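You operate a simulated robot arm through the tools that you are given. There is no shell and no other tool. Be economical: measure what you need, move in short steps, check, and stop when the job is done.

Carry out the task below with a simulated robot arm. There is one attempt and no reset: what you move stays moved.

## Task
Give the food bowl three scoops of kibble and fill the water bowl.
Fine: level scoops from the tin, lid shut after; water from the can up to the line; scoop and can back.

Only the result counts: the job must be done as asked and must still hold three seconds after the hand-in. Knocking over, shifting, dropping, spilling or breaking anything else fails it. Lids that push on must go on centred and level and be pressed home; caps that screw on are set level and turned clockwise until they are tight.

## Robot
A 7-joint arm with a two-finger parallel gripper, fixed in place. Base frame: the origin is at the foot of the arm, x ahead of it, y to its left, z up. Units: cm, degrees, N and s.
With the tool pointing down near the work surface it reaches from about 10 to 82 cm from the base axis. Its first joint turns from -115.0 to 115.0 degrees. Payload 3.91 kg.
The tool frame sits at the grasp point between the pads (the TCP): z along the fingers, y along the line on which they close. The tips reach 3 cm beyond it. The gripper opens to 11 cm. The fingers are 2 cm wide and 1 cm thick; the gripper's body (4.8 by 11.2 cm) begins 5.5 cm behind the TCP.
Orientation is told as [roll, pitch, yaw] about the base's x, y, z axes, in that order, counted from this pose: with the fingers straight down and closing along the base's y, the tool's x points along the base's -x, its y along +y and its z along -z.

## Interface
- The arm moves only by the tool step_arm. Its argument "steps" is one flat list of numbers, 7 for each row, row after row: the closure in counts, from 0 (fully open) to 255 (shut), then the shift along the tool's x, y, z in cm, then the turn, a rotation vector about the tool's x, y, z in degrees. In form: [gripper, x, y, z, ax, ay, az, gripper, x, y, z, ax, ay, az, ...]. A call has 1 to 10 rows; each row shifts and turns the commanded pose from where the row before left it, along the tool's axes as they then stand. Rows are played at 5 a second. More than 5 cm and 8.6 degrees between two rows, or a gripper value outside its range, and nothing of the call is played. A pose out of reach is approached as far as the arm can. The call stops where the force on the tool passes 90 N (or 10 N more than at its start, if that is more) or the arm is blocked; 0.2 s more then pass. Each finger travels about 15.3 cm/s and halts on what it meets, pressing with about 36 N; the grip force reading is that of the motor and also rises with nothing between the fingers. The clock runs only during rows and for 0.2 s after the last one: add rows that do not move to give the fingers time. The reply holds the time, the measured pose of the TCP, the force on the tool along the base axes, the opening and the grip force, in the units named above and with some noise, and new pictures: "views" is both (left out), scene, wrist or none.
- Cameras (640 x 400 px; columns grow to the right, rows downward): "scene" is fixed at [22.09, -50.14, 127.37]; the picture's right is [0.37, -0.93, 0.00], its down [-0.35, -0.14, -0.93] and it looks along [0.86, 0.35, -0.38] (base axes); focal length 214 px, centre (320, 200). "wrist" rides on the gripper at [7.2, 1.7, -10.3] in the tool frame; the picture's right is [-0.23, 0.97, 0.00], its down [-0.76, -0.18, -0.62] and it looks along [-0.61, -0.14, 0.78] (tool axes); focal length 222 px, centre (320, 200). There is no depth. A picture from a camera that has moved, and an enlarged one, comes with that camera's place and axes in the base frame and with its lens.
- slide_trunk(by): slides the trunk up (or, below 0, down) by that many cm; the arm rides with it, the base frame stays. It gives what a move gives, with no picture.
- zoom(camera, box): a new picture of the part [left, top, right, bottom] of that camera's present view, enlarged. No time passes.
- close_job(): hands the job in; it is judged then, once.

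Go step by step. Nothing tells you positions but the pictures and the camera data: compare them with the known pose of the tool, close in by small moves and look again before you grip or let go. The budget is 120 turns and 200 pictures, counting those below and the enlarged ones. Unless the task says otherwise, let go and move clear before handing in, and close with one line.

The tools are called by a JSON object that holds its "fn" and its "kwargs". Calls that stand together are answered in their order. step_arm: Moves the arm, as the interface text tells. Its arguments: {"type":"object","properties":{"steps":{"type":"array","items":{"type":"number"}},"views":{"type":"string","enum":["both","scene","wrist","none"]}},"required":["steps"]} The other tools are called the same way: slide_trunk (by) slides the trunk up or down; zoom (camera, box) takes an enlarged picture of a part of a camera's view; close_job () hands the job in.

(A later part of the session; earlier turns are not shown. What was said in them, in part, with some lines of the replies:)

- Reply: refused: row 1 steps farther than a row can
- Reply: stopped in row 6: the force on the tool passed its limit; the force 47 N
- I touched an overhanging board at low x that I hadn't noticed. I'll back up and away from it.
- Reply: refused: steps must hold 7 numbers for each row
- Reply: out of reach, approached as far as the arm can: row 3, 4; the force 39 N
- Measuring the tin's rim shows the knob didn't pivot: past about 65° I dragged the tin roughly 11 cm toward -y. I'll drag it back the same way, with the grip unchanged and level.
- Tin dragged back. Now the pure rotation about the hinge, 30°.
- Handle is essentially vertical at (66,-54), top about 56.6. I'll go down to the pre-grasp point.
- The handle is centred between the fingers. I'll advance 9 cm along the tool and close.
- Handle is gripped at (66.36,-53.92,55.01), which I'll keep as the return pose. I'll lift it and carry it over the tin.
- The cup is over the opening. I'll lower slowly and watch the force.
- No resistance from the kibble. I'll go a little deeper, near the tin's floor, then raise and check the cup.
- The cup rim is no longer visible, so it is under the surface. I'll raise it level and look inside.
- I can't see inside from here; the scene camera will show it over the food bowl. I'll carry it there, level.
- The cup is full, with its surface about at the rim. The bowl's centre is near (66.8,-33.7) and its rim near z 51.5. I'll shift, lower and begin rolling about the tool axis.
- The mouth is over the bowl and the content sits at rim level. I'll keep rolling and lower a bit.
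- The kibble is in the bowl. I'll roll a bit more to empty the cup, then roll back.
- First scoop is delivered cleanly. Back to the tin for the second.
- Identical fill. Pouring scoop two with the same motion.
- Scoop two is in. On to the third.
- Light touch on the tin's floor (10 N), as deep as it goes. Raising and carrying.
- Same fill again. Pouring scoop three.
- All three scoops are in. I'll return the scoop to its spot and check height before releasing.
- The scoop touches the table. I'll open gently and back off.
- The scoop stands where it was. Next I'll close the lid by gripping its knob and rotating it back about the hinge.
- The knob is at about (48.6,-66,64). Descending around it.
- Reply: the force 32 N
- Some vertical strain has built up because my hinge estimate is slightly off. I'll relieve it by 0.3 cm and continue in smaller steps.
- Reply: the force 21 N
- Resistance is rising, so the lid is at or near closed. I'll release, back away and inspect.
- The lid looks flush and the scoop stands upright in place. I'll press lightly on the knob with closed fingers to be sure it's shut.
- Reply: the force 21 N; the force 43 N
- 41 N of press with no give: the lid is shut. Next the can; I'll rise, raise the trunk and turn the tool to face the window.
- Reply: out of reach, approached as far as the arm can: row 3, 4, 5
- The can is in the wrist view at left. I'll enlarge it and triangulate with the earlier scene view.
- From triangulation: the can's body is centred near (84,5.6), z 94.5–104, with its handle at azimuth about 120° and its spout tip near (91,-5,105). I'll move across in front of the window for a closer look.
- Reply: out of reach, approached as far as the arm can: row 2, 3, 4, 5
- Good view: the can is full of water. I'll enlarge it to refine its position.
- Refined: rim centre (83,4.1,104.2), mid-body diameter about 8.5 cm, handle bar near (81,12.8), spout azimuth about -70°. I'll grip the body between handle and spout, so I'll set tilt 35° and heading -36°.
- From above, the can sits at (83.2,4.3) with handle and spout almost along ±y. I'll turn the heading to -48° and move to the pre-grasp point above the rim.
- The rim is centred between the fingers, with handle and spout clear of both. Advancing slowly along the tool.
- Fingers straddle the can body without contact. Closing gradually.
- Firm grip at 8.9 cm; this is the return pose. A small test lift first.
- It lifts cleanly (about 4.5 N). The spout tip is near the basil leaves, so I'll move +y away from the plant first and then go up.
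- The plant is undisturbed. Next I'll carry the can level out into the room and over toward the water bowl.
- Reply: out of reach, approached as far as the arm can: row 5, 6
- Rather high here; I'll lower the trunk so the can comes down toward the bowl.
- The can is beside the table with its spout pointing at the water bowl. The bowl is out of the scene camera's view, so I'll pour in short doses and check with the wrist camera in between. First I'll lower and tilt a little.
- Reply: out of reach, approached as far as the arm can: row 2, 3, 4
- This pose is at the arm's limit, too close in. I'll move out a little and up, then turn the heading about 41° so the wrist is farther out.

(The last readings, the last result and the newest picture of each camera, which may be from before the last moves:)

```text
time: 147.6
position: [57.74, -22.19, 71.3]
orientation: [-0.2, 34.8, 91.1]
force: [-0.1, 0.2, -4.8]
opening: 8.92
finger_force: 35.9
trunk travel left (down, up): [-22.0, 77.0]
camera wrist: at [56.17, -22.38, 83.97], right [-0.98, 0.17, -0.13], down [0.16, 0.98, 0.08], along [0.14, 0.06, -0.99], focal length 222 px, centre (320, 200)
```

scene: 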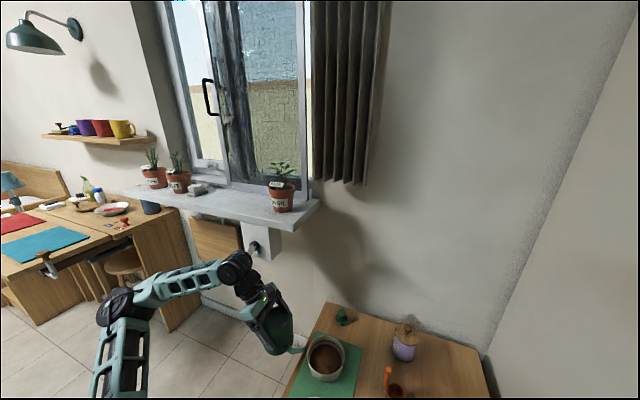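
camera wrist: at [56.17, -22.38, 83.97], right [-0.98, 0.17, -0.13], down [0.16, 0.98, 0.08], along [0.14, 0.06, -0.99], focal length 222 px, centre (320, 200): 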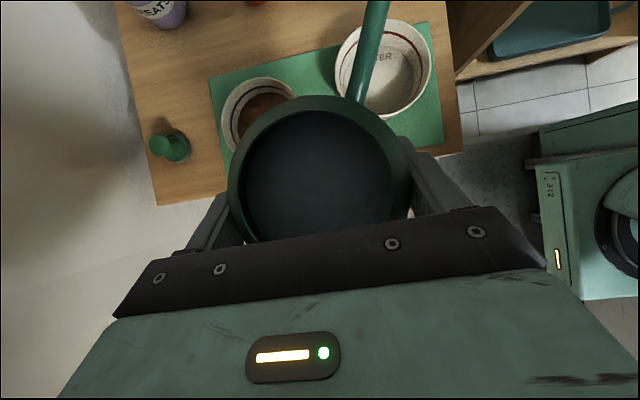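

The bowl centre is at (49,-36.7) and the spout tip points at it. Lowering, then tilting in small increments while watching the weight.

{"fn": "step_arm", "kwargs": {"steps": [255, -1.81, 0.71, 3.53, 0, 0, 0, 255, -1.81, 0.71, 3.53, 0, 0, 0, 255, -1.81, 0.71, 3.53, 0, 0, 0, 255, 0, 0, 0, 2.32, -5.29, 1.61, 255, 0, 0, 0, 2.32, -5.29, 1.61, 255, 0, 0, 0, 2.32, -5.29, 1.61], "views": "wrist"}}

{"fn": "zoom", "kwargs": {"camera": "scene", "box": [230, 290, 390, 400]}}

```text
time: 149.0
position: [55.61, -23.87, 59.6]
orientation: [-8.9, 18.4, 87.3]
force: [-0.2, -0.7, -5.1]
opening: 8.91
finger_force: 36.1
trunk travel left (down, up): [-22.0, 77.0]
camera wrist: at [52.31, -27.42, 71.3], right [-0.95, 0.21, -0.21], down [0.12, 0.92, 0.37], along [0.28, 0.33, -0.9], focal length 222 px, centre (320, 200)
```

wrist: 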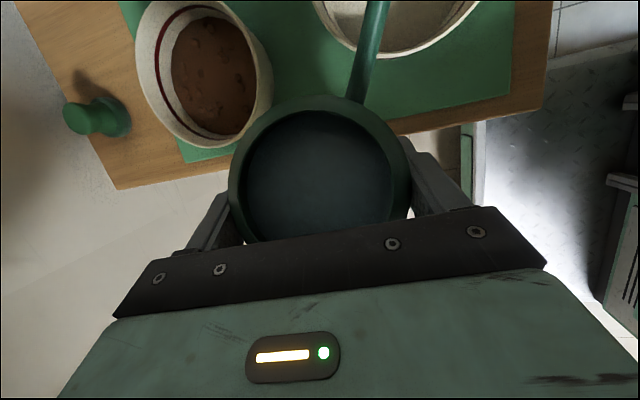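

```text
3.64 times, centred on (310, 345) of scene
camera zoom: at [22.09, -50.14, 127.37], right [0.37, -0.93, 0.0], down [-0.35, -0.14, -0.93], along [0.86, 0.35, -0.38], focal length 780 px, centre (356, -327)
```

zoom: 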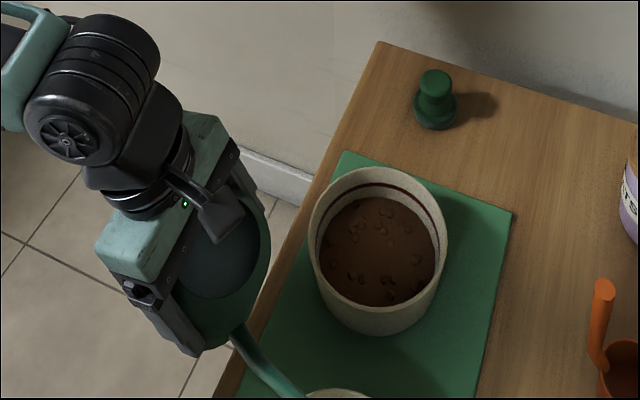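

{"fn": "step_arm", "kwargs": {"steps": [255, 0, 0, 0, 2.32, -5.29, 1.61, 255, 0, 0, 0, 2.32, -5.29, 1.61, 255, 0, 0, 0, 0, 0, 0], "views": "wrist"}}

```text
time: 149.8
position: [55.75, -23.82, 59.67]
orientation: [-13.8, 7.5, 86.1]
force: [0.0, -1.2, -4.9]
opening: 8.9
finger_force: 36.0
trunk travel left (down, up): [-22.0, 77.0]
camera wrist: at [51.32, -29.51, 70.11], right [-0.93, 0.26, -0.26], down [0.08, 0.84, 0.54], along [0.36, 0.48, -0.8], focal length 222 px, centre (320, 200)
```

wrist: 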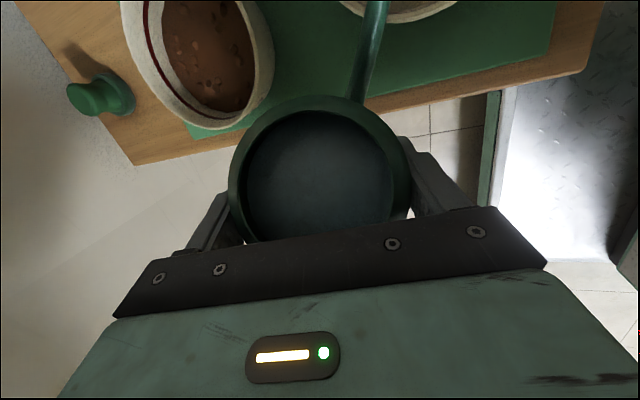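

{"fn": "step_arm", "kwargs": {"steps": [255, 0, 0, 0, 0, 0, 0, 255, 0, 0, 0, 0, 0, 0, 255, 0, 0, 0, 0, 0, 0], "views": "none"}}

{"fn": "zoom", "kwargs": {"camera": "scene", "box": [260, 340, 340, 400]}}

{"fn": "zoom", "kwargs": {"camera": "wrist", "box": [310, 0, 500, 120]}}

```text
time: 150.6
position: [55.78, -23.81, 59.62]
orientation: [-13.8, 7.5, 86.1]
force: [-0.4, 0.4, -4.9]
opening: 8.92
finger_force: 35.9
trunk travel left (down, up): [-22.0, 77.0]
```

```text
6.67 times, centred on (300, 370) of scene
camera zoom: at [22.09, -50.14, 127.37], right [0.37, -0.93, 0.0], down [-0.35, -0.14, -0.93], along [0.86, 0.35, -0.38], focal length 1430 px, centre (453, -933)
```

zoom: 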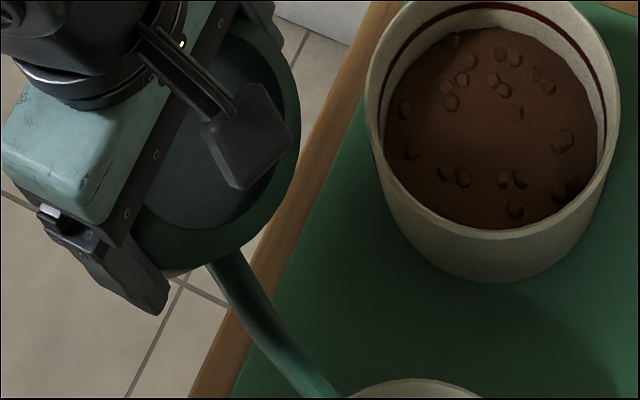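

```text
3.33 times, centred on (405, 60) of wrist
camera zoom: at [51.32, -29.51, 70.12], right [-0.93, 0.26, -0.26], down [0.08, 0.84, 0.54], along [0.36, 0.48, -0.8], focal length 740 px, centre (37, 667)
```

zoom: 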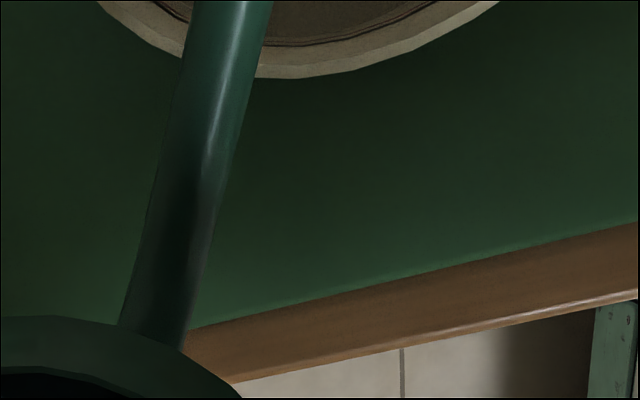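

No weight change yet at 30°. Tilting a further 12°.

{"fn": "step_arm", "kwargs": {"steps": [255, 0, 0, 0, 2.32, -5.29, 1.61, 255, 0, 0, 0, 2.32, -5.29, 1.61, 255, 0, 0, 0, 0, 0, 0, 255, 0, 0, 0, 0, 0, 0, 255, 0, 0, 0, 0, 0, 0], "views": "none"}}

{"fn": "step_arm", "kwargs": {"steps": [255, 0, 0, 0, 0, 0, 0], "views": "wrist"}}

```text
time: 151.8
position: [55.68, -23.84, 59.5]
orientation: [-18.4, -3.5, 86.0]
force: [0.2, 0.5, -4.7]
opening: 8.89
finger_force: 36.0
trunk travel left (down, up): [-22.0, 77.0]
```

```text
time: 152.2
position: [55.8, -23.98, 59.56]
orientation: [-18.4, -3.6, 86.0]
force: [-0.1, 0.0, -3.7]
opening: 8.89
finger_force: 36.2
trunk travel left (down, up): [-22.0, 77.0]
camera wrist: at [50.4, -31.35, 68.36], right [-0.9, 0.31, -0.29], down [0.02, 0.72, 0.69], along [0.43, 0.62, -0.66], focal length 222 px, centre (320, 200)
```

wrist: 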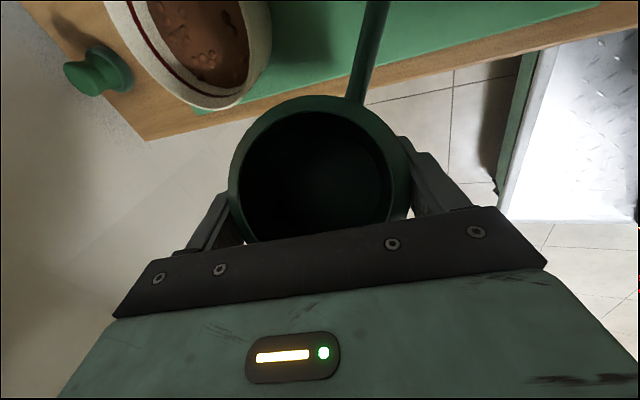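

Weight is dropping and the water inside has gone down, so it is pouring. I'll tip back to upright and look at the bowl.

{"fn": "step_arm", "kwargs": {"steps": [255, 0, 0, 0, -2.9, 6.61, -2.01, 255, 0, 0, 0, -2.9, 6.61, -2.01, 255, 0, 0, 0, -2.9, 6.61, -2.01, 255, 0, 0, 0, -2.9, 6.61, -2.01, 255, 0, 0, 0, -2.32, 5.29, -1.61, 255, 0, 0, 0, -2.32, 5.29, -1.61, 255, 2.28, 0, -3.28, 0, 0, 0, 255, 2.28, 0, -3.28, 0, 0, 0], "views": "wrist"}}

{"fn": "zoom", "kwargs": {"camera": "wrist", "box": [300, 0, 480, 130]}}

```text
time: 154.0
position: [55.67, -23.84, 67.62]
orientation: [0.0, 34.6, 91.2]
force: [-0.1, -0.2, -4.6]
opening: 8.91
finger_force: 36.1
trunk travel left (down, up): [-22.0, 77.0]
camera wrist: at [54.16, -23.88, 80.32], right [-0.98, 0.17, -0.13], down [0.16, 0.98, 0.08], along [0.14, 0.06, -0.99], focal length 222 px, centre (320, 200)
```

wrist: 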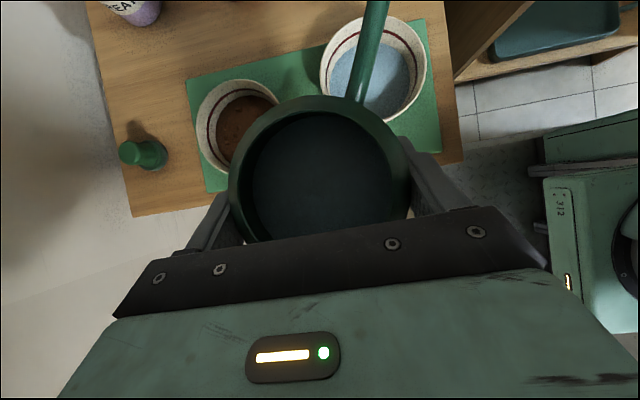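

```text
3.08 times, centred on (390, 65) of wrist
camera zoom: at [54.16, -23.88, 80.32], right [-0.98, 0.17, -0.13], down [0.16, 0.98, 0.08], along [0.14, 0.06, -0.99], focal length 684 px, centre (105, 615)
```

zoom: 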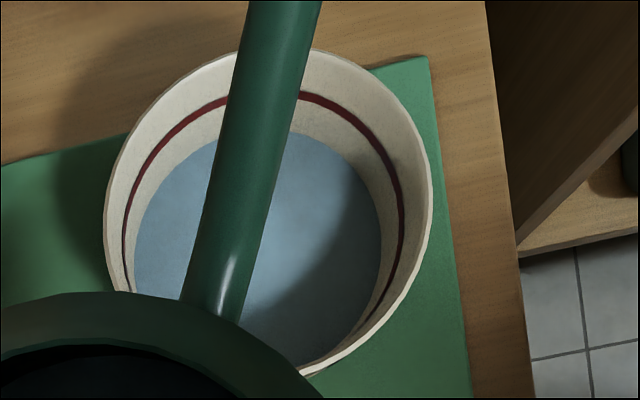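

The bowl filled to a bit below the red line without spilling. I'll add a short dose at slightly less tilt.

{"fn": "step_arm", "kwargs": {"steps": [255, -2.28, 0, 3.28, 0, 0, 0, 255, -2.28, 0, 3.28, 0, 0, 0, 255, 0, 0, 0, 2.79, -6.35, 1.94, 255, 0, 0, 0, 2.79, -6.35, 1.94, 255, 0, 0, 0, 2.79, -6.35, 1.94, 255, 0, 0, 0, 2.79, -6.35, 1.94, 255, 0, 0, 0, 2.79, -6.35, 1.94, 255, 0, 0, 0, 0, 0, 0], "views": "none"}}

{"fn": "step_arm", "kwargs": {"steps": [255, 0, 0, 0, -2.79, 6.35, -1.94, 255, 0, 0, 0, -2.79, 6.35, -1.94, 255, 0, 0, 0, -2.79, 6.35, -1.94, 255, 0, 0, 0, -2.79, 6.35, -1.94, 255, 0, 0, 0, -2.79, 6.35, -1.94, 255, 2.28, 0, -3.28, 0, 0, 0, 255, 2.28, 0, -3.28, 0, 0, 0], "views": "none"}}

{"fn": "zoom", "kwargs": {"camera": "wrist", "box": [300, 0, 480, 130]}}

```text
time: 155.8
position: [55.89, -23.83, 59.49]
orientation: [-16.1, 1.9, 85.9]
force: [-0.5, 0.2, -5.3]
opening: 8.89
finger_force: 36.1
trunk travel left (down, up): [-22.0, 77.0]
```

```text
time: 157.4
position: [55.88, -23.81, 67.75]
orientation: [0.0, 34.7, 91.3]
force: [0.1, -0.2, -4.0]
opening: 8.9
finger_force: 36.3
trunk travel left (down, up): [-22.0, 77.0]
```

```text
3.08 times, centred on (390, 65) of wrist
camera zoom: at [54.15, -23.94, 80.32], right [-0.98, 0.17, -0.13], down [0.16, 0.98, 0.08], along [0.14, 0.06, -0.99], focal length 684 px, centre (105, 615)
```

zoom: 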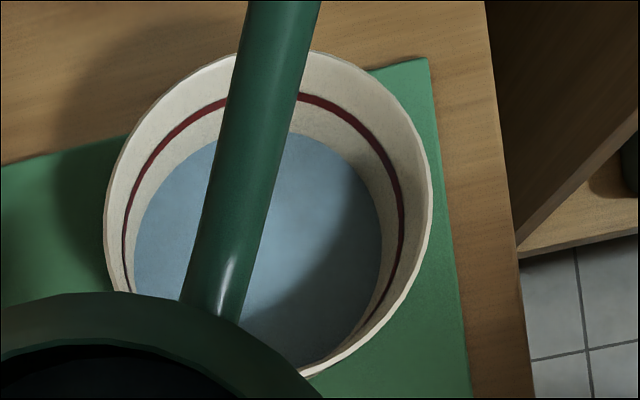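

No flow at 36°. I'll try 42° for a brief dose.

{"fn": "step_arm", "kwargs": {"steps": [255, -2.28, 0, 3.28, 0, 0, 0, 255, -2.28, 0, 3.28, 0, 0, 0, 255, 0, 0, 0, 3.25, -7.39, 2.26, 255, 0, 0, 0, 3.25, -7.39, 2.26, 255, 0, 0, 0, 3.25, -7.39, 2.26, 255, 0, 0, 0, 3.25, -7.39, 2.26, 255, 0, 0, 0, 3.25, -7.39, 2.26], "views": "none"}}

{"fn": "step_arm", "kwargs": {"steps": [255, 0, 0, 0, -3.25, 7.39, -2.26, 255, 0, 0, 0, -3.25, 7.39, -2.26, 255, 0, 0, 0, -3.25, 7.39, -2.26, 255, 0, 0, 0, -3.25, 7.39, -2.26, 255, 0, 0, 0, -3.25, 7.39, -2.26, 255, 2.28, 0, -3.28, 0, 0, 0, 255, 2.28, 0, -3.28, 0, 0, 0], "views": "none"}}

{"fn": "zoom", "kwargs": {"camera": "wrist", "box": [300, 0, 480, 130]}}

```text
time: 159.0
position: [55.78, -23.99, 59.57]
orientation: [-18.5, -3.6, 86.0]
force: [0.5, 0.0, -4.3]
opening: 8.87
finger_force: 36.1
trunk travel left (down, up): [-22.0, 77.0]
```

```text
time: 160.6
position: [55.59, -23.79, 67.85]
orientation: [0.0, 34.7, 91.3]
force: [0.1, 0.1, -3.9]
opening: 8.88
finger_force: 36.6
trunk travel left (down, up): [-22.0, 77.0]
```

```text
3.08 times, centred on (390, 65) of wrist
camera zoom: at [54.02, -23.9, 80.35], right [-0.98, 0.17, -0.13], down [0.16, 0.98, 0.08], along [0.14, 0.06, -0.99], focal length 684 px, centre (105, 615)
```

zoom: 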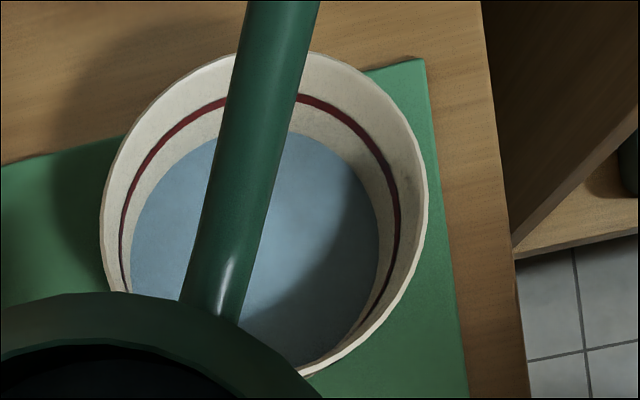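

Essentially unchanged, so each tilt angle drains to its own level. I'll go to 46° with a little more clearance.

{"fn": "step_arm", "kwargs": {"steps": [255, -1.85, 0, 2.66, 0, 0, 0, 255, -1.85, 0, 2.66, 0, 0, 0, 255, 0, 0, 0, 2.97, -6.75, 2.06, 255, 0, 0, 0, 2.97, -6.75, 2.06, 255, 0, 0, 0, 2.97, -6.75, 2.06, 255, 0, 0, 0, 2.97, -6.75, 2.06, 255, 0, 0, 0, 2.97, -6.75, 2.06, 255, 0, 0, 0, 2.97, -6.75, 2.06], "views": "none"}}

{"fn": "step_arm", "kwargs": {"steps": [255, 0, 0, 0, -2.97, 6.75, -2.06, 255, 0, 0, 0, -2.97, 6.75, -2.06, 255, 0, 0, 0, -2.97, 6.75, -2.06, 255, 0, 0, 0, -2.97, 6.75, -2.06, 255, 0, 0, 0, -2.97, 6.75, -2.06, 255, 0, 0, 0, -2.97, 6.75, -2.06, 255, 1.85, 0, -2.66, 0, 0, 0, 255, 1.85, 0, -2.66, 0, 0, 0], "views": "none"}}

{"fn": "zoom", "kwargs": {"camera": "wrist", "box": [300, 0, 480, 130]}}

```text
time: 162.4
position: [55.71, -23.87, 61.0]
orientation: [-20.1, -7.2, 86.2]
force: [0.5, -0.4, -4.5]
opening: 8.9
finger_force: 36.0
trunk travel left (down, up): [-22.0, 77.0]
```

```text
time: 164.2
position: [55.75, -23.99, 67.61]
orientation: [-0.1, 34.7, 91.1]
force: [0.1, -0.3, -3.9]
opening: 8.9
finger_force: 36.1
trunk travel left (down, up): [-22.0, 77.0]
```

```text
3.08 times, centred on (390, 65) of wrist
camera zoom: at [54.14, -24.03, 80.28], right [-0.98, 0.17, -0.13], down [0.16, 0.98, 0.08], along [0.14, 0.06, -0.99], focal length 684 px, centre (105, 615)
```

zoom: 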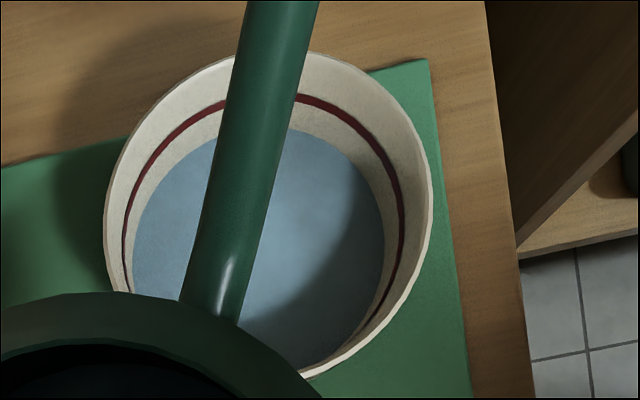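

Slight gain. Going to 52°.

{"fn": "step_arm", "kwargs": {"steps": [255, -1.57, 0, 2.26, 0, 0, 0, 255, -1.57, 0, 2.26, 0, 0, 0, 255, 0, 0, 0, 3.31, -7.5, 2.29, 255, 0, 0, 0, 3.31, -7.5, 2.29, 255, 0, 0, 0, 3.31, -7.5, 2.29, 255, 0, 0, 0, 3.31, -7.5, 2.29, 255, 0, 0, 0, 3.31, -7.5, 2.29, 255, 0, 0, 0, 3.31, -7.5, 2.29], "views": "none"}}

{"fn": "step_arm", "kwargs": {"steps": [255, 0, 0, 0, -3.31, 7.5, -2.29, 255, 0, 0, 0, -3.31, 7.5, -2.29, 255, 0, 0, 0, -3.31, 7.5, -2.29, 255, 0, 0, 0, -3.31, 7.5, -2.29, 255, 0, 0, 0, -3.31, 7.5, -2.29, 255, 0, 0, 0, -3.31, 7.5, -2.29, 255, 1.57, 0, -2.26, 0, 0, 0, 255, 1.57, 0, -2.26, 0, 0, 0], "views": "none"}}

{"fn": "zoom", "kwargs": {"camera": "wrist", "box": [300, 0, 480, 130]}}

```text
time: 166.0
position: [55.75, -23.87, 62.14]
orientation: [-22.3, -12.1, 86.5]
force: [-1.3, -0.6, -5.1]
opening: 8.9
finger_force: 36.2
trunk travel left (down, up): [-22.0, 77.0]
```

```text
time: 167.8
position: [55.64, -23.96, 67.7]
orientation: [-0.1, 34.7, 91.2]
force: [0.5, 0.8, -5.2]
opening: 8.91
finger_force: 36.1
trunk travel left (down, up): [-22.0, 77.0]
```

```text
3.08 times, centred on (390, 65) of wrist
camera zoom: at [53.96, -24.14, 80.36], right [-0.98, 0.17, -0.13], down [0.16, 0.98, 0.08], along [0.14, 0.06, -0.99], focal length 684 px, centre (105, 615)
```

zoom: 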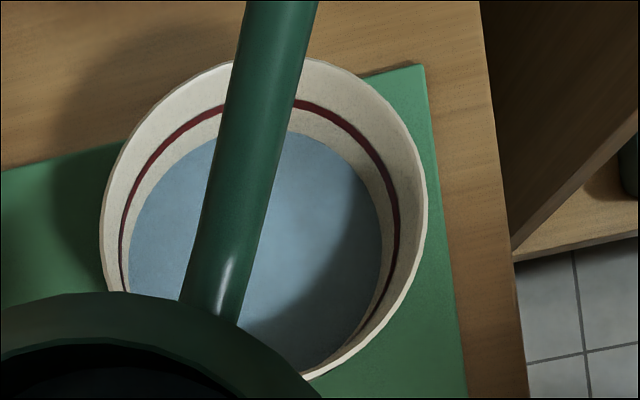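

Small steps up. A longer hold at about 52°.

{"fn": "step_arm", "kwargs": {"steps": [255, -1.57, 0, 2.26, 0, 0, 0, 255, -1.57, 0, 2.26, 0, 0, 0, 255, 0, 0, 0, 3.31, -7.5, 2.29, 255, 0, 0, 0, 3.31, -7.5, 2.29, 255, 0, 0, 0, 3.31, -7.5, 2.29, 255, 0, 0, 0, 3.31, -7.5, 2.29, 255, 0, 0, 0, 3.31, -7.5, 2.29, 255, 0, 0, 0, 3.31, -7.5, 2.29, 255, 0, 0, 0, 0, 0, 0, 255, 0, 0, 0, 0, 0, 0], "views": "none"}}

{"fn": "step_arm", "kwargs": {"steps": [255, 0, 0, 0, -3.31, 7.5, -2.29, 255, 0, 0, 0, -3.31, 7.5, -2.29, 255, 0, 0, 0, -3.31, 7.5, -2.29, 255, 0, 0, 0, -3.31, 7.5, -2.29, 255, 0, 0, 0, -3.31, 7.5, -2.29, 255, 0, 0, 0, -3.31, 7.5, -2.29, 255, 1.57, 0, -2.26, 0, 0, 0, 255, 1.57, 0, -2.26, 0, 0, 0], "views": "none"}}

{"fn": "zoom", "kwargs": {"camera": "wrist", "box": [300, 0, 480, 130]}}

```text
time: 170.0
position: [55.7, -23.82, 62.09]
orientation: [-22.1, -11.9, 86.4]
force: [0.0, -0.7, -5.0]
opening: 8.89
finger_force: 35.6
trunk travel left (down, up): [-22.0, 77.0]
```

```text
time: 171.8
position: [55.72, -23.72, 67.52]
orientation: [0.0, 34.6, 91.2]
force: [0.9, -0.1, -4.9]
opening: 8.92
finger_force: 36.1
trunk travel left (down, up): [-22.0, 77.0]
```

```text
3.08 times, centred on (390, 65) of wrist
camera zoom: at [54.18, -23.86, 80.13], right [-0.98, 0.17, -0.13], down [0.16, 0.98, 0.08], along [0.14, 0.06, -0.99], focal length 684 px, centre (105, 615)
```

zoom: 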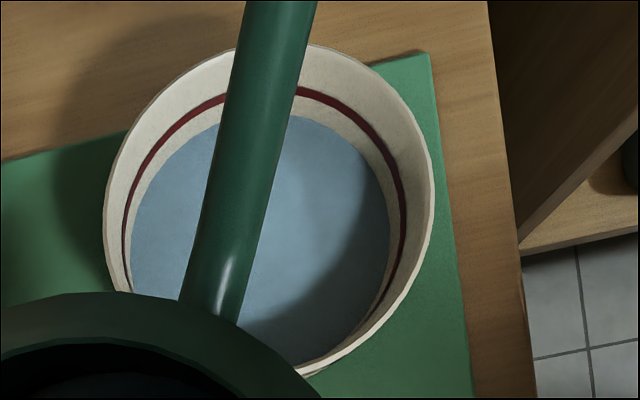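

Closer. Now 58°, shifted slightly forward.

{"fn": "step_arm", "kwargs": {"steps": [255, -0.8, 0.37, 2.3, 0, 0, 0, 255, -0.8, 0.37, 2.3, 0, 0, 0, 255, 0, 0, 0, 3.21, -7.29, 2.23, 255, 0, 0, 0, 3.21, -7.29, 2.23, 255, 0, 0, 0, 3.21, -7.29, 2.23, 255, 0, 0, 0, 3.21, -7.29, 2.23, 255, 0, 0, 0, 3.21, -7.29, 2.23, 255, 0, 0, 0, 3.21, -7.29, 2.23, 255, 0, 0, 0, 3.21, -7.29, 2.23, 255, 0, 0, 0, 0, 0, 0], "views": "none"}}

{"fn": "step_arm", "kwargs": {"steps": [255, 0, 0, 0, -3.21, 7.29, -2.23, 255, 0, 0, 0, -3.21, 7.29, -2.23, 255, 0, 0, 0, -3.21, 7.29, -2.23, 255, 0, 0, 0, -3.21, 7.29, -2.23, 255, 0, 0, 0, -3.21, 7.29, -2.23, 255, 0, 0, 0, -3.21, 7.29, -2.23, 255, 0, 0, 0, -3.21, 7.29, -2.23, 255, 0.8, -0.37, -2.3, 0, 0, 0, 255, 0.8, -0.37, -2.3, 0, 0, 0], "views": "none"}}

{"fn": "zoom", "kwargs": {"camera": "wrist", "box": [300, 0, 480, 130]}}

```text
time: 174.0
position: [55.12, -25.0, 62.8]
orientation: [-24.9, -18.2, 87.3]
force: [0.1, 0.0, -5.6]
opening: 8.88
finger_force: 36.1
trunk travel left (down, up): [-22.0, 77.0]
```

```text
time: 176.0
position: [55.86, -23.94, 67.51]
orientation: [0.0, 34.8, 91.3]
force: [0.0, 0.4, -6.4]
opening: 8.87
finger_force: 36.3
trunk travel left (down, up): [-22.0, 77.0]
```

```text
3.08 times, centred on (390, 65) of wrist
camera zoom: at [54.1, -24.07, 80.24], right [-0.98, 0.17, -0.13], down [0.16, 0.98, 0.08], along [0.14, 0.06, -0.99], focal length 684 px, centre (105, 615)
```

zoom: 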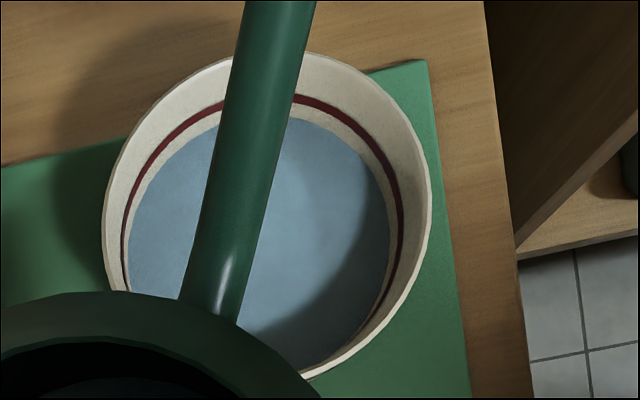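

The gap is closing steadily, and more angle is needed as the can empties. Going to 66° with the can shifted forward.

{"fn": "step_arm", "kwargs": {"steps": [255, 1.25, 1.24, 1.85, 0, 0, 0, 255, 1.25, 1.24, 1.85, 0, 0, 0, 255, 0, 0, 0, 3.19, -7.25, 2.22, 255, 0, 0, 0, 3.19, -7.25, 2.22, 255, 0, 0, 0, 3.19, -7.25, 2.22, 255, 0, 0, 0, 3.19, -7.25, 2.22, 255, 0, 0, 0, 3.19, -7.25, 2.22, 255, 0, 0, 0, 3.19, -7.25, 2.22, 255, 0, 0, 0, 3.19, -7.25, 2.22, 255, 0, 0, 0, 3.19, -7.25, 2.22], "views": "none"}}

{"fn": "zoom", "kwargs": {"camera": "scene", "box": [230, 290, 390, 400]}}

{"fn": "step_arm", "kwargs": {"steps": [255, 0, 0, 0, -3.19, 7.25, -2.22, 255, 0, 0, 0, -3.19, 7.25, -2.22, 255, 0, 0, 0, -3.19, 7.25, -2.22, 255, 0, 0, 0, -3.19, 7.25, -2.22, 255, 0, 0, 0, -3.19, 7.25, -2.22, 255, 0, 0, 0, -3.19, 7.25, -2.22, 255, 0, 0, 0, -3.19, 7.25, -2.22, 255, 0, 0, 0, -3.19, 7.25, -2.22, 255, -1.25, -1.24, -1.85, 0, 0, 0, 255, -1.25, -1.24, -1.85, 0, 0, 0], "views": "none"}}

{"fn": "zoom", "kwargs": {"camera": "wrist", "box": [300, 0, 480, 130]}}

```text
time: 178.2
position: [53.37, -28.07, 65.95]
orientation: [-28.5, -25.4, 88.6]
force: [-0.6, -0.1, -5.3]
opening: 8.88
finger_force: 36.2
trunk travel left (down, up): [-22.0, 77.0]
```

```text
3.64 times, centred on (310, 345) of scene
camera zoom: at [22.09, -50.14, 127.37], right [0.37, -0.93, 0.0], down [-0.35, -0.14, -0.93], along [0.86, 0.35, -0.38], focal length 780 px, centre (356, -327)
```

zoom: 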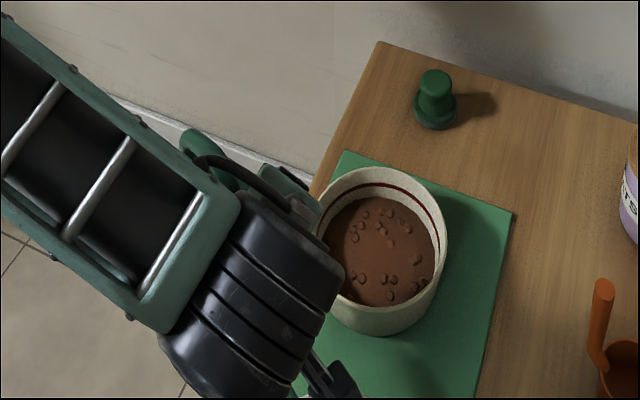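

```text
time: 180.4
position: [55.68, -23.92, 67.74]
orientation: [0.0, 34.7, 91.1]
force: [0.6, 0.4, -3.8]
opening: 8.88
finger_force: 36.4
trunk travel left (down, up): [-22.0, 77.0]
```

```text
3.08 times, centred on (390, 65) of wrist
camera zoom: at [54.07, -23.95, 80.42], right [-0.98, 0.17, -0.13], down [0.16, 0.98, 0.08], along [0.14, 0.06, -0.99], focal length 684 px, centre (105, 615)
```

zoom: 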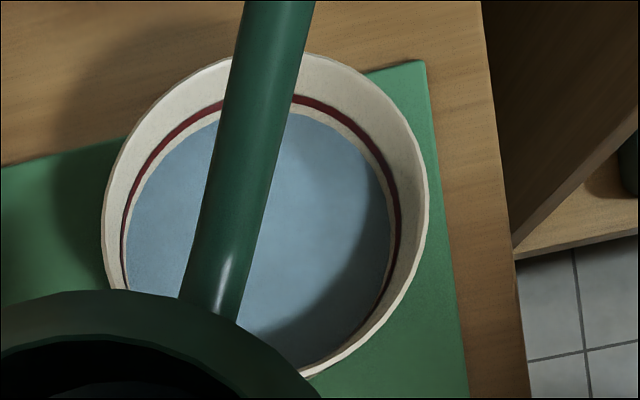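

Nearly at the line. One more dose at 72°.

{"fn": "step_arm", "kwargs": {"steps": [255, 1.25, 1.24, 1.85, 3.1, -7.04, 2.15, 255, 1.25, 1.24, 1.85, 3.1, -7.04, 2.15, 255, 0, 0, 0, 3.1, -7.04, 2.15, 255, 0, 0, 0, 3.1, -7.04, 2.15, 255, 0, 0, 0, 3.1, -7.04, 2.15, 255, 0, 0, 0, 3.1, -7.04, 2.15, 255, 0, 0, 0, 3.1, -7.04, 2.15, 255, 0, 0, 0, 3.1, -7.04, 2.15, 255, 0, 0, 0, 3.1, -7.04, 2.15], "views": "none"}}

{"fn": "step_arm", "kwargs": {"steps": [255, 0, 0, 0, -3.1, 7.04, -2.15, 255, 0, 0, 0, -3.1, 7.04, -2.15, 255, 0, 0, 0, -3.1, 7.04, -2.15, 255, 0, 0, 0, -3.1, 7.04, -2.15, 255, 0, 0, 0, -3.1, 7.04, -2.15, 255, 0, 0, 0, -3.1, 7.04, -2.15, 255, 0, 0, 0, -3.1, 7.04, -2.15, 255, 0, 0, 0, -3.1, 7.04, -2.15, 255, -1.25, -1.24, -1.85, -3.1, 7.04, -2.15, 255, -1.25, -1.24, -1.85, 0, 0, 0], "views": "none"}}

{"fn": "zoom", "kwargs": {"camera": "wrist", "box": [300, 0, 480, 130]}}

```text
time: 182.4
position: [53.49, -28.02, 65.68]
orientation: [-31.5, -30.9, 90.0]
force: [0.0, -0.2, -4.2]
opening: 8.88
finger_force: 36.0
trunk travel left (down, up): [-22.0, 77.0]
```

```text
time: 184.6
position: [55.82, -23.67, 67.59]
orientation: [0.0, 34.7, 91.2]
force: [0.5, 0.6, -5.0]
opening: 8.89
finger_force: 35.9
trunk travel left (down, up): [-22.0, 77.0]
```

```text
3.08 times, centred on (390, 65) of wrist
camera zoom: at [54.23, -23.83, 80.21], right [-0.98, 0.17, -0.13], down [0.16, 0.98, 0.08], along [0.14, 0.06, -0.99], focal length 684 px, centre (105, 615)
```

zoom: 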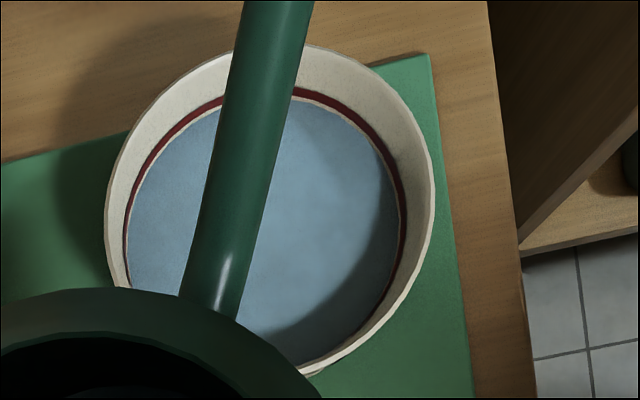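

{"fn": "zoom", "kwargs": {"camera": "wrist", "box": [370, 15, 430, 60]}}

```text
8.89 times, centred on (400, 38) of wrist
camera zoom: at [54.23, -23.83, 80.21], right [-0.98, 0.17, -0.13], down [0.16, 0.98, 0.08], along [0.14, 0.06, -0.99], focal length 1974 px, centre (-391, 1644)
```

zoom: 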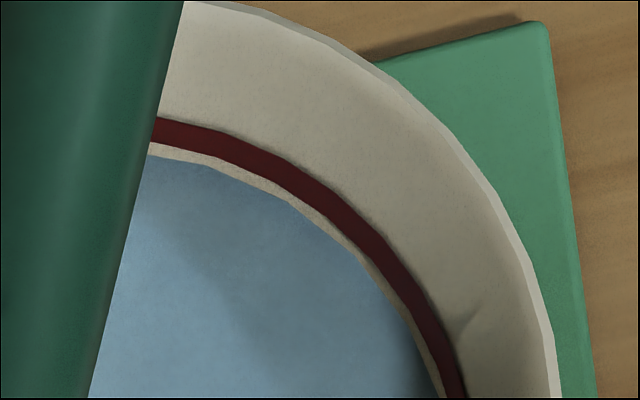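

Just under the line. One last tiny dose at 75°.

{"fn": "step_arm", "kwargs": {"steps": [255, 1.25, 1.24, 1.85, 3.23, -7.34, 2.24, 255, 1.25, 1.24, 1.85, 3.23, -7.34, 2.24, 255, 0, 0, 0, 3.23, -7.34, 2.24, 255, 0, 0, 0, 3.23, -7.34, 2.24, 255, 0, 0, 0, 3.23, -7.34, 2.24, 255, 0, 0, 0, 3.23, -7.34, 2.24, 255, 0, 0, 0, 3.23, -7.34, 2.24, 255, 0, 0, 0, 3.23, -7.34, 2.24, 255, 0, 0, 0, 3.23, -7.34, 2.24], "views": "none"}}

{"fn": "step_arm", "kwargs": {"steps": [255, 0, 0, 0, -3.23, 7.34, -2.24, 255, 0, 0, 0, -3.23, 7.34, -2.24, 255, 0, 0, 0, -3.23, 7.34, -2.24, 255, 0, 0, 0, -3.23, 7.34, -2.24, 255, 0, 0, 0, -3.23, 7.34, -2.24, 255, 0, 0, 0, -3.23, 7.34, -2.24, 255, 0, 0, 0, -3.23, 7.34, -2.24, 255, 0, 0, 0, -3.23, 7.34, -2.24, 255, -1.25, -1.24, -1.85, -3.23, 7.34, -2.24, 255, -1.25, -1.24, -1.85, 0, 0, 0], "views": "none"}}

{"fn": "zoom", "kwargs": {"camera": "wrist", "box": [370, 15, 430, 60]}}

```text
time: 186.6
position: [53.41, -27.96, 65.7]
orientation: [-33.3, -33.6, 91.1]
force: [-0.5, -0.6, -4.5]
opening: 8.86
finger_force: 36.1
trunk travel left (down, up): [-22.0, 77.0]
```

```text
time: 188.8
position: [55.69, -23.81, 67.5]
orientation: [0.1, 34.8, 91.2]
force: [-0.1, 0.3, -4.3]
opening: 8.89
finger_force: 36.0
trunk travel left (down, up): [-22.0, 77.0]
```

```text
8.89 times, centred on (400, 38) of wrist
camera zoom: at [54.05, -23.92, 80.25], right [-0.98, 0.17, -0.13], down [0.16, 0.98, 0.08], along [0.14, 0.06, -0.99], focal length 1974 px, centre (-391, 1644)
```

zoom: 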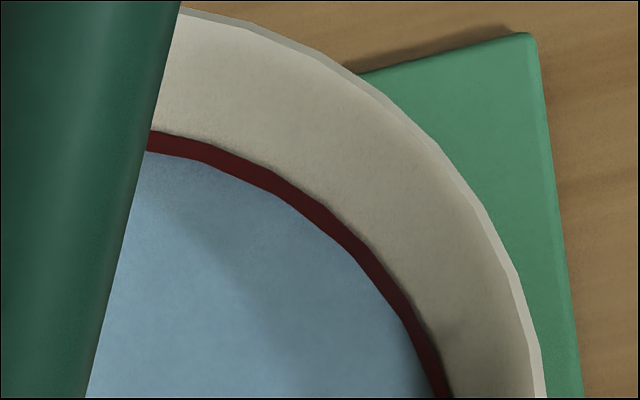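

The water is at the line. Now I'll return the can: rise, turn back to the original heading, and raise the trunk.

{"fn": "step_arm", "kwargs": {"steps": [255, 2.28, -0.7, -3.28, 0, 0, 0, 255, 2.28, -0.7, -3.28, 0, 0, 0, 255, 2.28, -0.7, -3.28, 0, 0, 0, 255, 0, 0, 0, 4.68, 0, -6.75, 255, 0, 0, 0, 4.68, 0, -6.75, 255, 0, 0, 0, 4.68, 0, -6.75, 255, 0, 0, 0, 4.68, 0, -6.75, 255, 0, 0, 0, 4.68, 0, -6.75], "views": "wrist"}}

{"fn": "slide_trunk", "kwargs": {"by": 38}}

```text
time: 190.6
position: [57.86, -23.83, 79.54]
orientation: [0.0, 34.8, 132.5]
force: [-0.5, 0.5, -3.9]
opening: 8.89
finger_force: 36.1
trunk travel left (down, up): [-22.0, 77.0]
camera wrist: at [56.72, -25.06, 92.21], right [-0.84, -0.52, -0.13], down [-0.53, 0.84, 0.08], along [0.07, 0.13, -0.99], focal length 222 px, centre (320, 200)
```

wrist: 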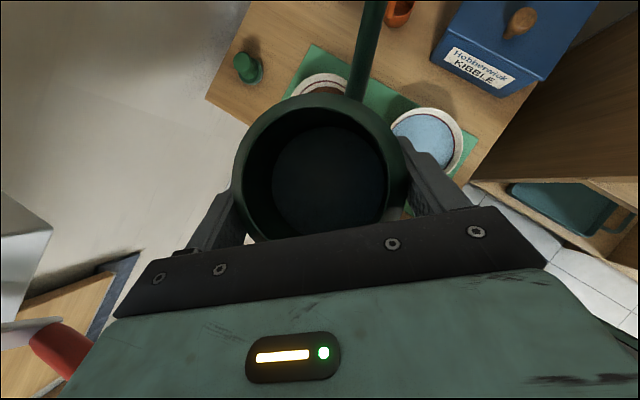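

```text
time: 194.3
position: [57.88, -23.91, 117.63]
orientation: [0.0, 34.6, 132.4]
force: [-0.4, -0.2, -5.2]
opening: 8.91
finger_force: 35.2
trunk travel left (down, up): [-60.0, 39.0]
```

{"fn": "step_arm", "kwargs": {"steps": [255, -2.26, -2.5, -1.57, 0, 0, 0, 255, -2.26, -2.5, -1.57, 0, 0, 0, 255, -2.26, -2.5, -1.57, 0, 0, 0, 255, -2.26, -2.5, -1.57, 0, 0, 0, 255, -2.26, -2.5, -1.57, 0, 0, 0, 255, -2.26, -2.5, -1.57, 0, 0, 0, 255, -2.26, -2.5, -1.57, 0, 0, 0, 255, -2.26, -2.5, -1.57, 0, 0, 0, 255, -2.26, -2.5, -1.57, 0, 0, 0], "views": "none"}}

{"fn": "step_arm", "kwargs": {"steps": [255, 1.98, -2.66, 1.37, 0, 0, 0, 255, 1.98, -2.66, 1.37, 0, 0, 0, 255, 1.98, -2.66, 1.37, 0, 0, 0, 255, 1.98, -2.66, 1.37, 0, 0, 0, 255, 1.98, -2.66, 1.37, 0, 0, 0], "views": "both"}}

```text
time: 196.3
position: [57.78, 9.72, 117.61]
orientation: [-0.1, 34.7, 132.2]
force: [0.6, -0.6, -4.0]
opening: 8.92
finger_force: 35.8
trunk travel left (down, up): [-60.0, 39.0]
```

```text
time: 197.5
position: [75.77, 9.8, 117.73]
orientation: [-0.1, 34.7, 132.3]
force: [0.1, -0.9, -4.2]
opening: 8.89
finger_force: 35.9
trunk travel left (down, up): [-60.0, 39.0]
camera wrist: at [74.54, 8.58, 130.42], right [-0.85, -0.52, -0.13], down [-0.53, 0.84, 0.08], along [0.07, 0.14, -0.99], focal length 222 px, centre (320, 200)
```

scene: 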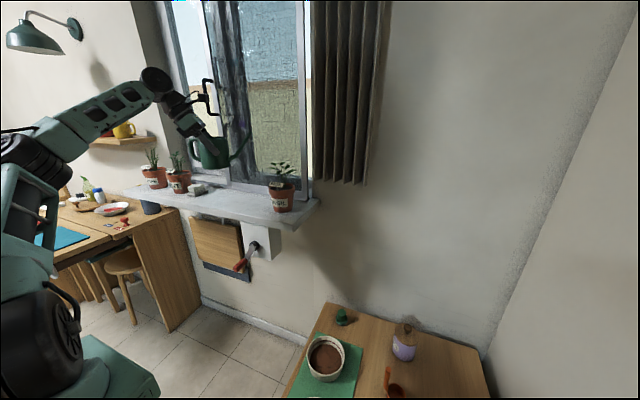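
wrist: 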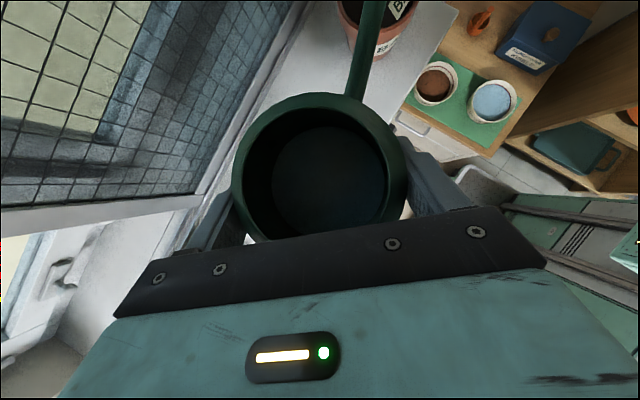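

{"fn": "step_arm", "kwargs": {"steps": [255, 1.98, -2.66, 1.37, 0, 0, 0, 255, 1.98, -2.66, 1.37, 0, 0, 0, 255, -1.89, 0, 2.72, 0, 0, 0, 255, -1.89, 0, 2.72, 0, 0, 0, 255, -1.89, 0, 2.72, 0, 0, 0, 255, -1.78, 0, 2.55, 0, 0, 0], "views": "wrist"}}

{"fn": "zoom", "kwargs": {"camera": "scene", "box": [190, 130, 310, 220]}}

```text
time: 198.9
position: [83.01, 9.78, 104.29]
orientation: [-0.1, 34.6, 132.3]
force: [-0.4, -0.2, -4.5]
opening: 8.89
finger_force: 36.0
trunk travel left (down, up): [-60.0, 39.0]
camera wrist: at [81.86, 8.54, 117.04], right [-0.85, -0.52, -0.13], down [-0.53, 0.84, 0.08], along [0.07, 0.14, -0.99], focal length 222 px, centre (320, 200)
```

wrist: 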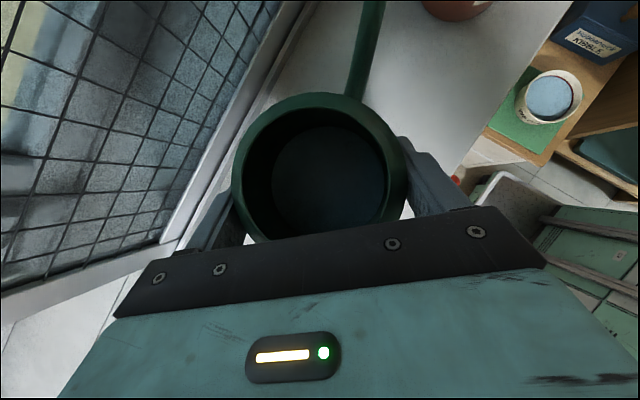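

```text
4.44 times, centred on (250, 175) of scene
camera zoom: at [22.09, -50.14, 127.37], right [0.37, -0.93, 0.0], down [-0.35, -0.14, -0.93], along [0.86, 0.35, -0.38], focal length 953 px, centre (631, 311)
```

zoom: 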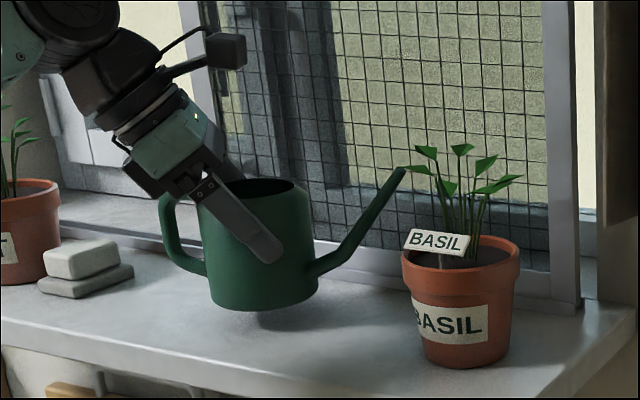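

Same way back: slide -y to the original spot, then down.

{"fn": "step_arm", "kwargs": {"steps": [255, 0.805, 0.89, 0.56, 0, 0, 0, 255, 0.805, 0.89, 0.56, 0, 0, 0, 255, 0.805, 0.89, 0.56, 0, 0, 0, 255, 0.805, 0.89, 0.56, 0, 0, 0, 255, -0.57, 0.07, 0.82, 0, 0, 0, 255, -0.57, 0, 0.82, 0, 0, 0], "views": "none"}}

{"fn": "zoom", "kwargs": {"camera": "scene", "box": [190, 130, 310, 220]}}

```text
time: 200.3
position: [82.97, 4.5, 102.5]
orientation: [-0.1, 34.8, 132.3]
force: [0.6, 0.2, -4.6]
opening: 8.87
finger_force: 36.2
trunk travel left (down, up): [-60.0, 39.0]
```

```text
4.44 times, centred on (250, 175) of scene
camera zoom: at [22.09, -50.14, 127.37], right [0.37, -0.93, 0.0], down [-0.35, -0.14, -0.93], along [0.86, 0.35, -0.38], focal length 953 px, centre (631, 311)
```

zoom: 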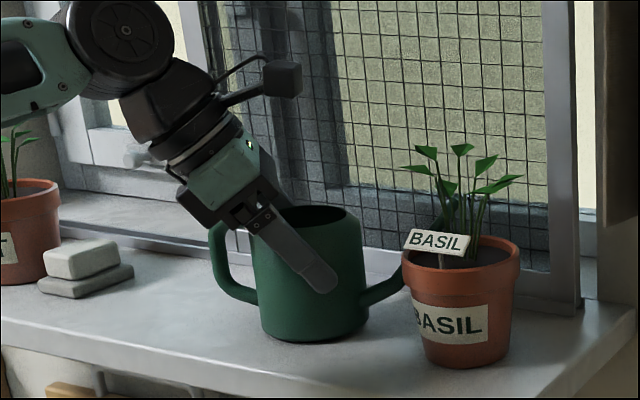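

{"fn": "step_arm", "kwargs": {"steps": [255, -0.17, 0, 0.25, 0, 0, 0, 255, -0.11, 0, 0.16, 0, 0, 0], "views": "none"}}

{"fn": "step_arm", "kwargs": {"steps": [255, -0.06, 0, 0.08, 0, 0, 0, 255, 0, 0, 0, 0, 0, 0], "views": "none"}}

```text
time: 200.9
position: [82.81, 4.37, 102.39]
orientation: [-0.2, 34.9, 132.3]
force: [-2.0, 4.5, 10.0]
opening: 8.88
finger_force: 36.1
trunk travel left (down, up): [-60.0, 39.0]
```

```text
time: 201.5
position: [82.84, 4.38, 102.28]
orientation: [-0.3, 35.0, 132.3]
force: [1.2, 8.3, 26.1]
opening: 8.86
finger_force: 36.3
trunk travel left (down, up): [-60.0, 39.0]
```

It touches the sill about 0.5 cm earlier than expected, so the can has shifted a little in the grip. I'll relieve the pressure and check that it's level before letting go.

{"fn": "step_arm", "kwargs": {"steps": [255, 0.1, 0, -0.14, 0, 0, 0, 255, 0, 0, 0, 0, 0, 0], "views": "none"}}

{"fn": "zoom", "kwargs": {"camera": "scene", "box": [215, 160, 295, 220]}}

```text
time: 202.1
position: [82.97, 4.37, 102.28]
orientation: [-0.2, 34.7, 132.3]
force: [5.4, 10.4, 25.4]
opening: 8.87
finger_force: 36.4
trunk travel left (down, up): [-60.0, 39.0]
```

```text
6.67 times, centred on (255, 190) of scene
camera zoom: at [22.09, -50.14, 127.37], right [0.37, -0.93, 0.0], down [-0.35, -0.14, -0.93], along [0.86, 0.35, -0.38], focal length 1430 px, centre (753, 267)
```

zoom: 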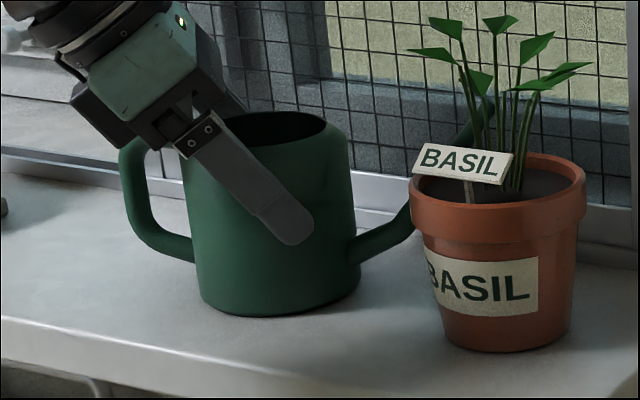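

{"fn": "step_arm", "kwargs": {"steps": [255, 0.11, 0, -0.16, 0, 0, 0, 255, 0, 0, 0, 0, 0, 0], "views": "none"}}

```text
time: 202.7
position: [82.83, 4.4, 102.29]
orientation: [0.0, 34.7, 132.3]
force: [4.0, 6.4, 10.0]
opening: 8.93
finger_force: 36.3
trunk travel left (down, up): [-60.0, 39.0]
```

Light contact now. Opening slowly.

{"fn": "step_arm", "kwargs": {"steps": [47, 0, 0, 0, 0, 0, 0, 42, 0, 0, 0, 0, 0, 0, 35, 0, 0, 0, 0, 0, 0, 20, 0, 0, 0, 0, 0, 0, 0, 0, 0, 0, 0, 0, 0, 0, 0, 0, 0, 0, 0, 0], "views": "wrist"}}

{"fn": "zoom", "kwargs": {"camera": "scene", "box": [190, 130, 310, 220]}}

```text
time: 204.1
position: [82.92, 4.44, 102.42]
orientation: [-0.1, 34.6, 132.3]
force: [-0.1, 0.5, 0.0]
opening: 11.01
finger_force: 0.0
trunk travel left (down, up): [-60.0, 39.0]
camera wrist: at [81.73, 3.18, 115.01], right [-0.85, -0.52, -0.13], down [-0.53, 0.84, 0.08], along [0.07, 0.14, -0.99], focal length 222 px, centre (320, 200)
```

wrist: 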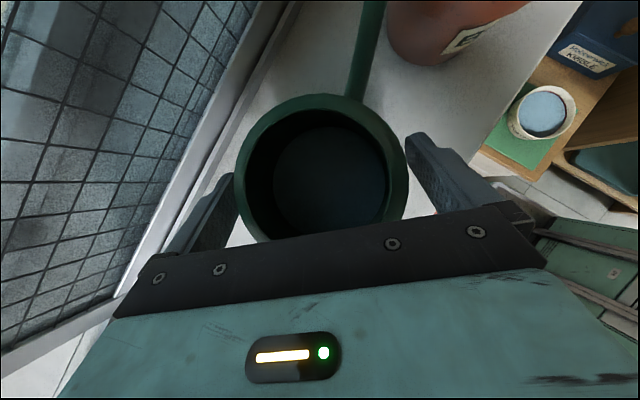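

```text
4.44 times, centred on (250, 175) of scene
camera zoom: at [22.09, -50.14, 127.37], right [0.37, -0.93, 0.0], down [-0.35, -0.14, -0.93], along [0.86, 0.35, -0.38], focal length 953 px, centre (631, 311)
```

zoom: 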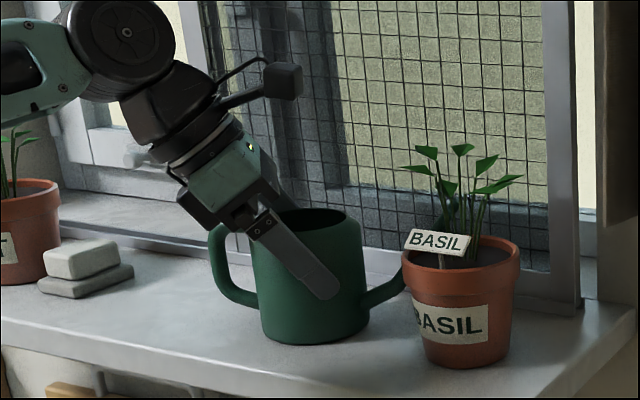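

The can stands upright on the sill, within about half a cm of its old spot. I'll back out along the approach and take a final look.

{"fn": "step_arm", "kwargs": {"steps": [0, 0, 0, -2, 0, 0, 0, 0, 0, 0, -3, 0, 0, 0, 0, 0, 0, -3, 0, 0, 0, 0, 0, 0, -4, 0, 0, 0, 0, 0, 0, -4, 0, 0, 0, 0, -2.2, 2.96, -1.53, 0, 0, 0, 0, -2.2, 2.96, -1.53, 0, 0, 0, 0, -2.2, 2.96, -1.53, 0, 0, 0], "views": "both"}}

{"fn": "zoom", "kwargs": {"camera": "scene", "box": [190, 130, 310, 220]}}

{"fn": "zoom", "kwargs": {"camera": "wrist", "box": [340, 0, 640, 200]}}

```text
time: 205.9
position: [64.59, 10.97, 115.58]
orientation: [-0.2, 34.7, 132.4]
force: [1.3, 0.0, -0.1]
opening: 11.01
finger_force: 0.0
trunk travel left (down, up): [-60.0, 39.0]
camera wrist: at [63.49, 9.72, 128.23], right [-0.85, -0.52, -0.13], down [-0.53, 0.84, 0.08], along [0.07, 0.14, -0.99], focal length 222 px, centre (320, 200)
```

scene: 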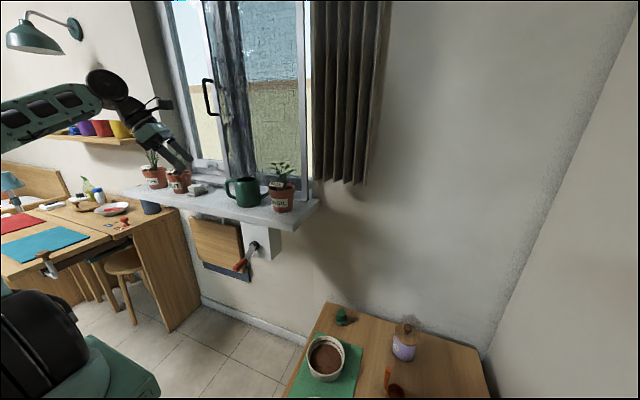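
wrist: 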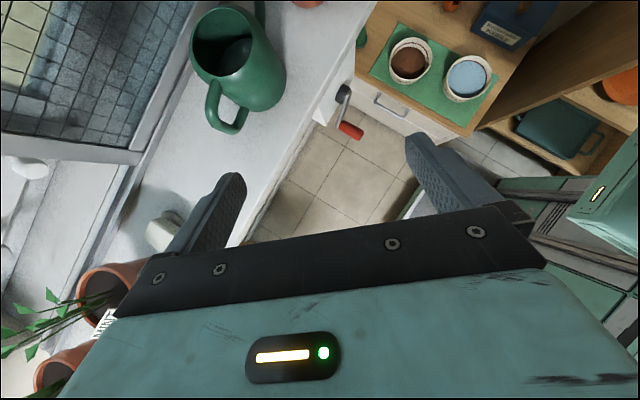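

```text
4.44 times, centred on (250, 175) of scene
camera zoom: at [22.09, -50.14, 127.37], right [0.37, -0.93, 0.0], down [-0.35, -0.14, -0.93], along [0.86, 0.35, -0.38], focal length 953 px, centre (631, 311)
```

zoom: 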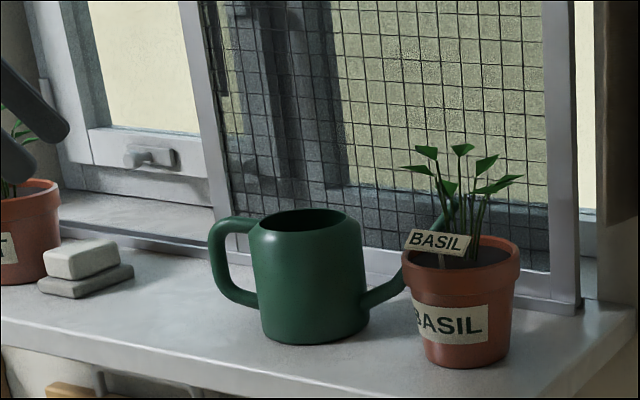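

```text
2.00 times, centred on (490, 100) of wrist
camera zoom: at [63.49, 9.72, 128.23], right [-0.85, -0.52, -0.13], down [-0.53, 0.84, 0.08], along [0.07, 0.14, -0.99], focal length 444 px, centre (-20, 400)
```

zoom: 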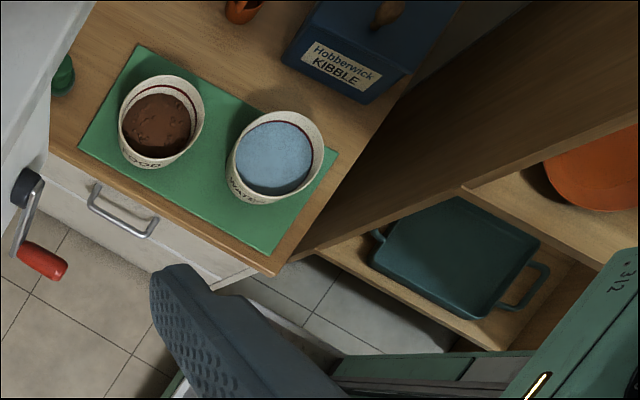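

Everything checks out: three scoops of kibble in the food bowl, water at the line, tin lid shut, scoop and can back, and the arm clear. Handing in.

{"fn": "close_job", "kwargs": {}}

```text
The job is handed in.
```

The job is handed in: three scoops of kibble are in the food bowl, the water bowl is filled to the line, the tin lid is shut, and the scoop and can are back in place. Two things could count against it: I dragged the tin about 11 cm and then 7 cm while opening its lid, then moved it back to within about half a centimetre. Early on the gripper also pressed the edge of the neighbouring cabinet (about 45 N) with no visible effect.
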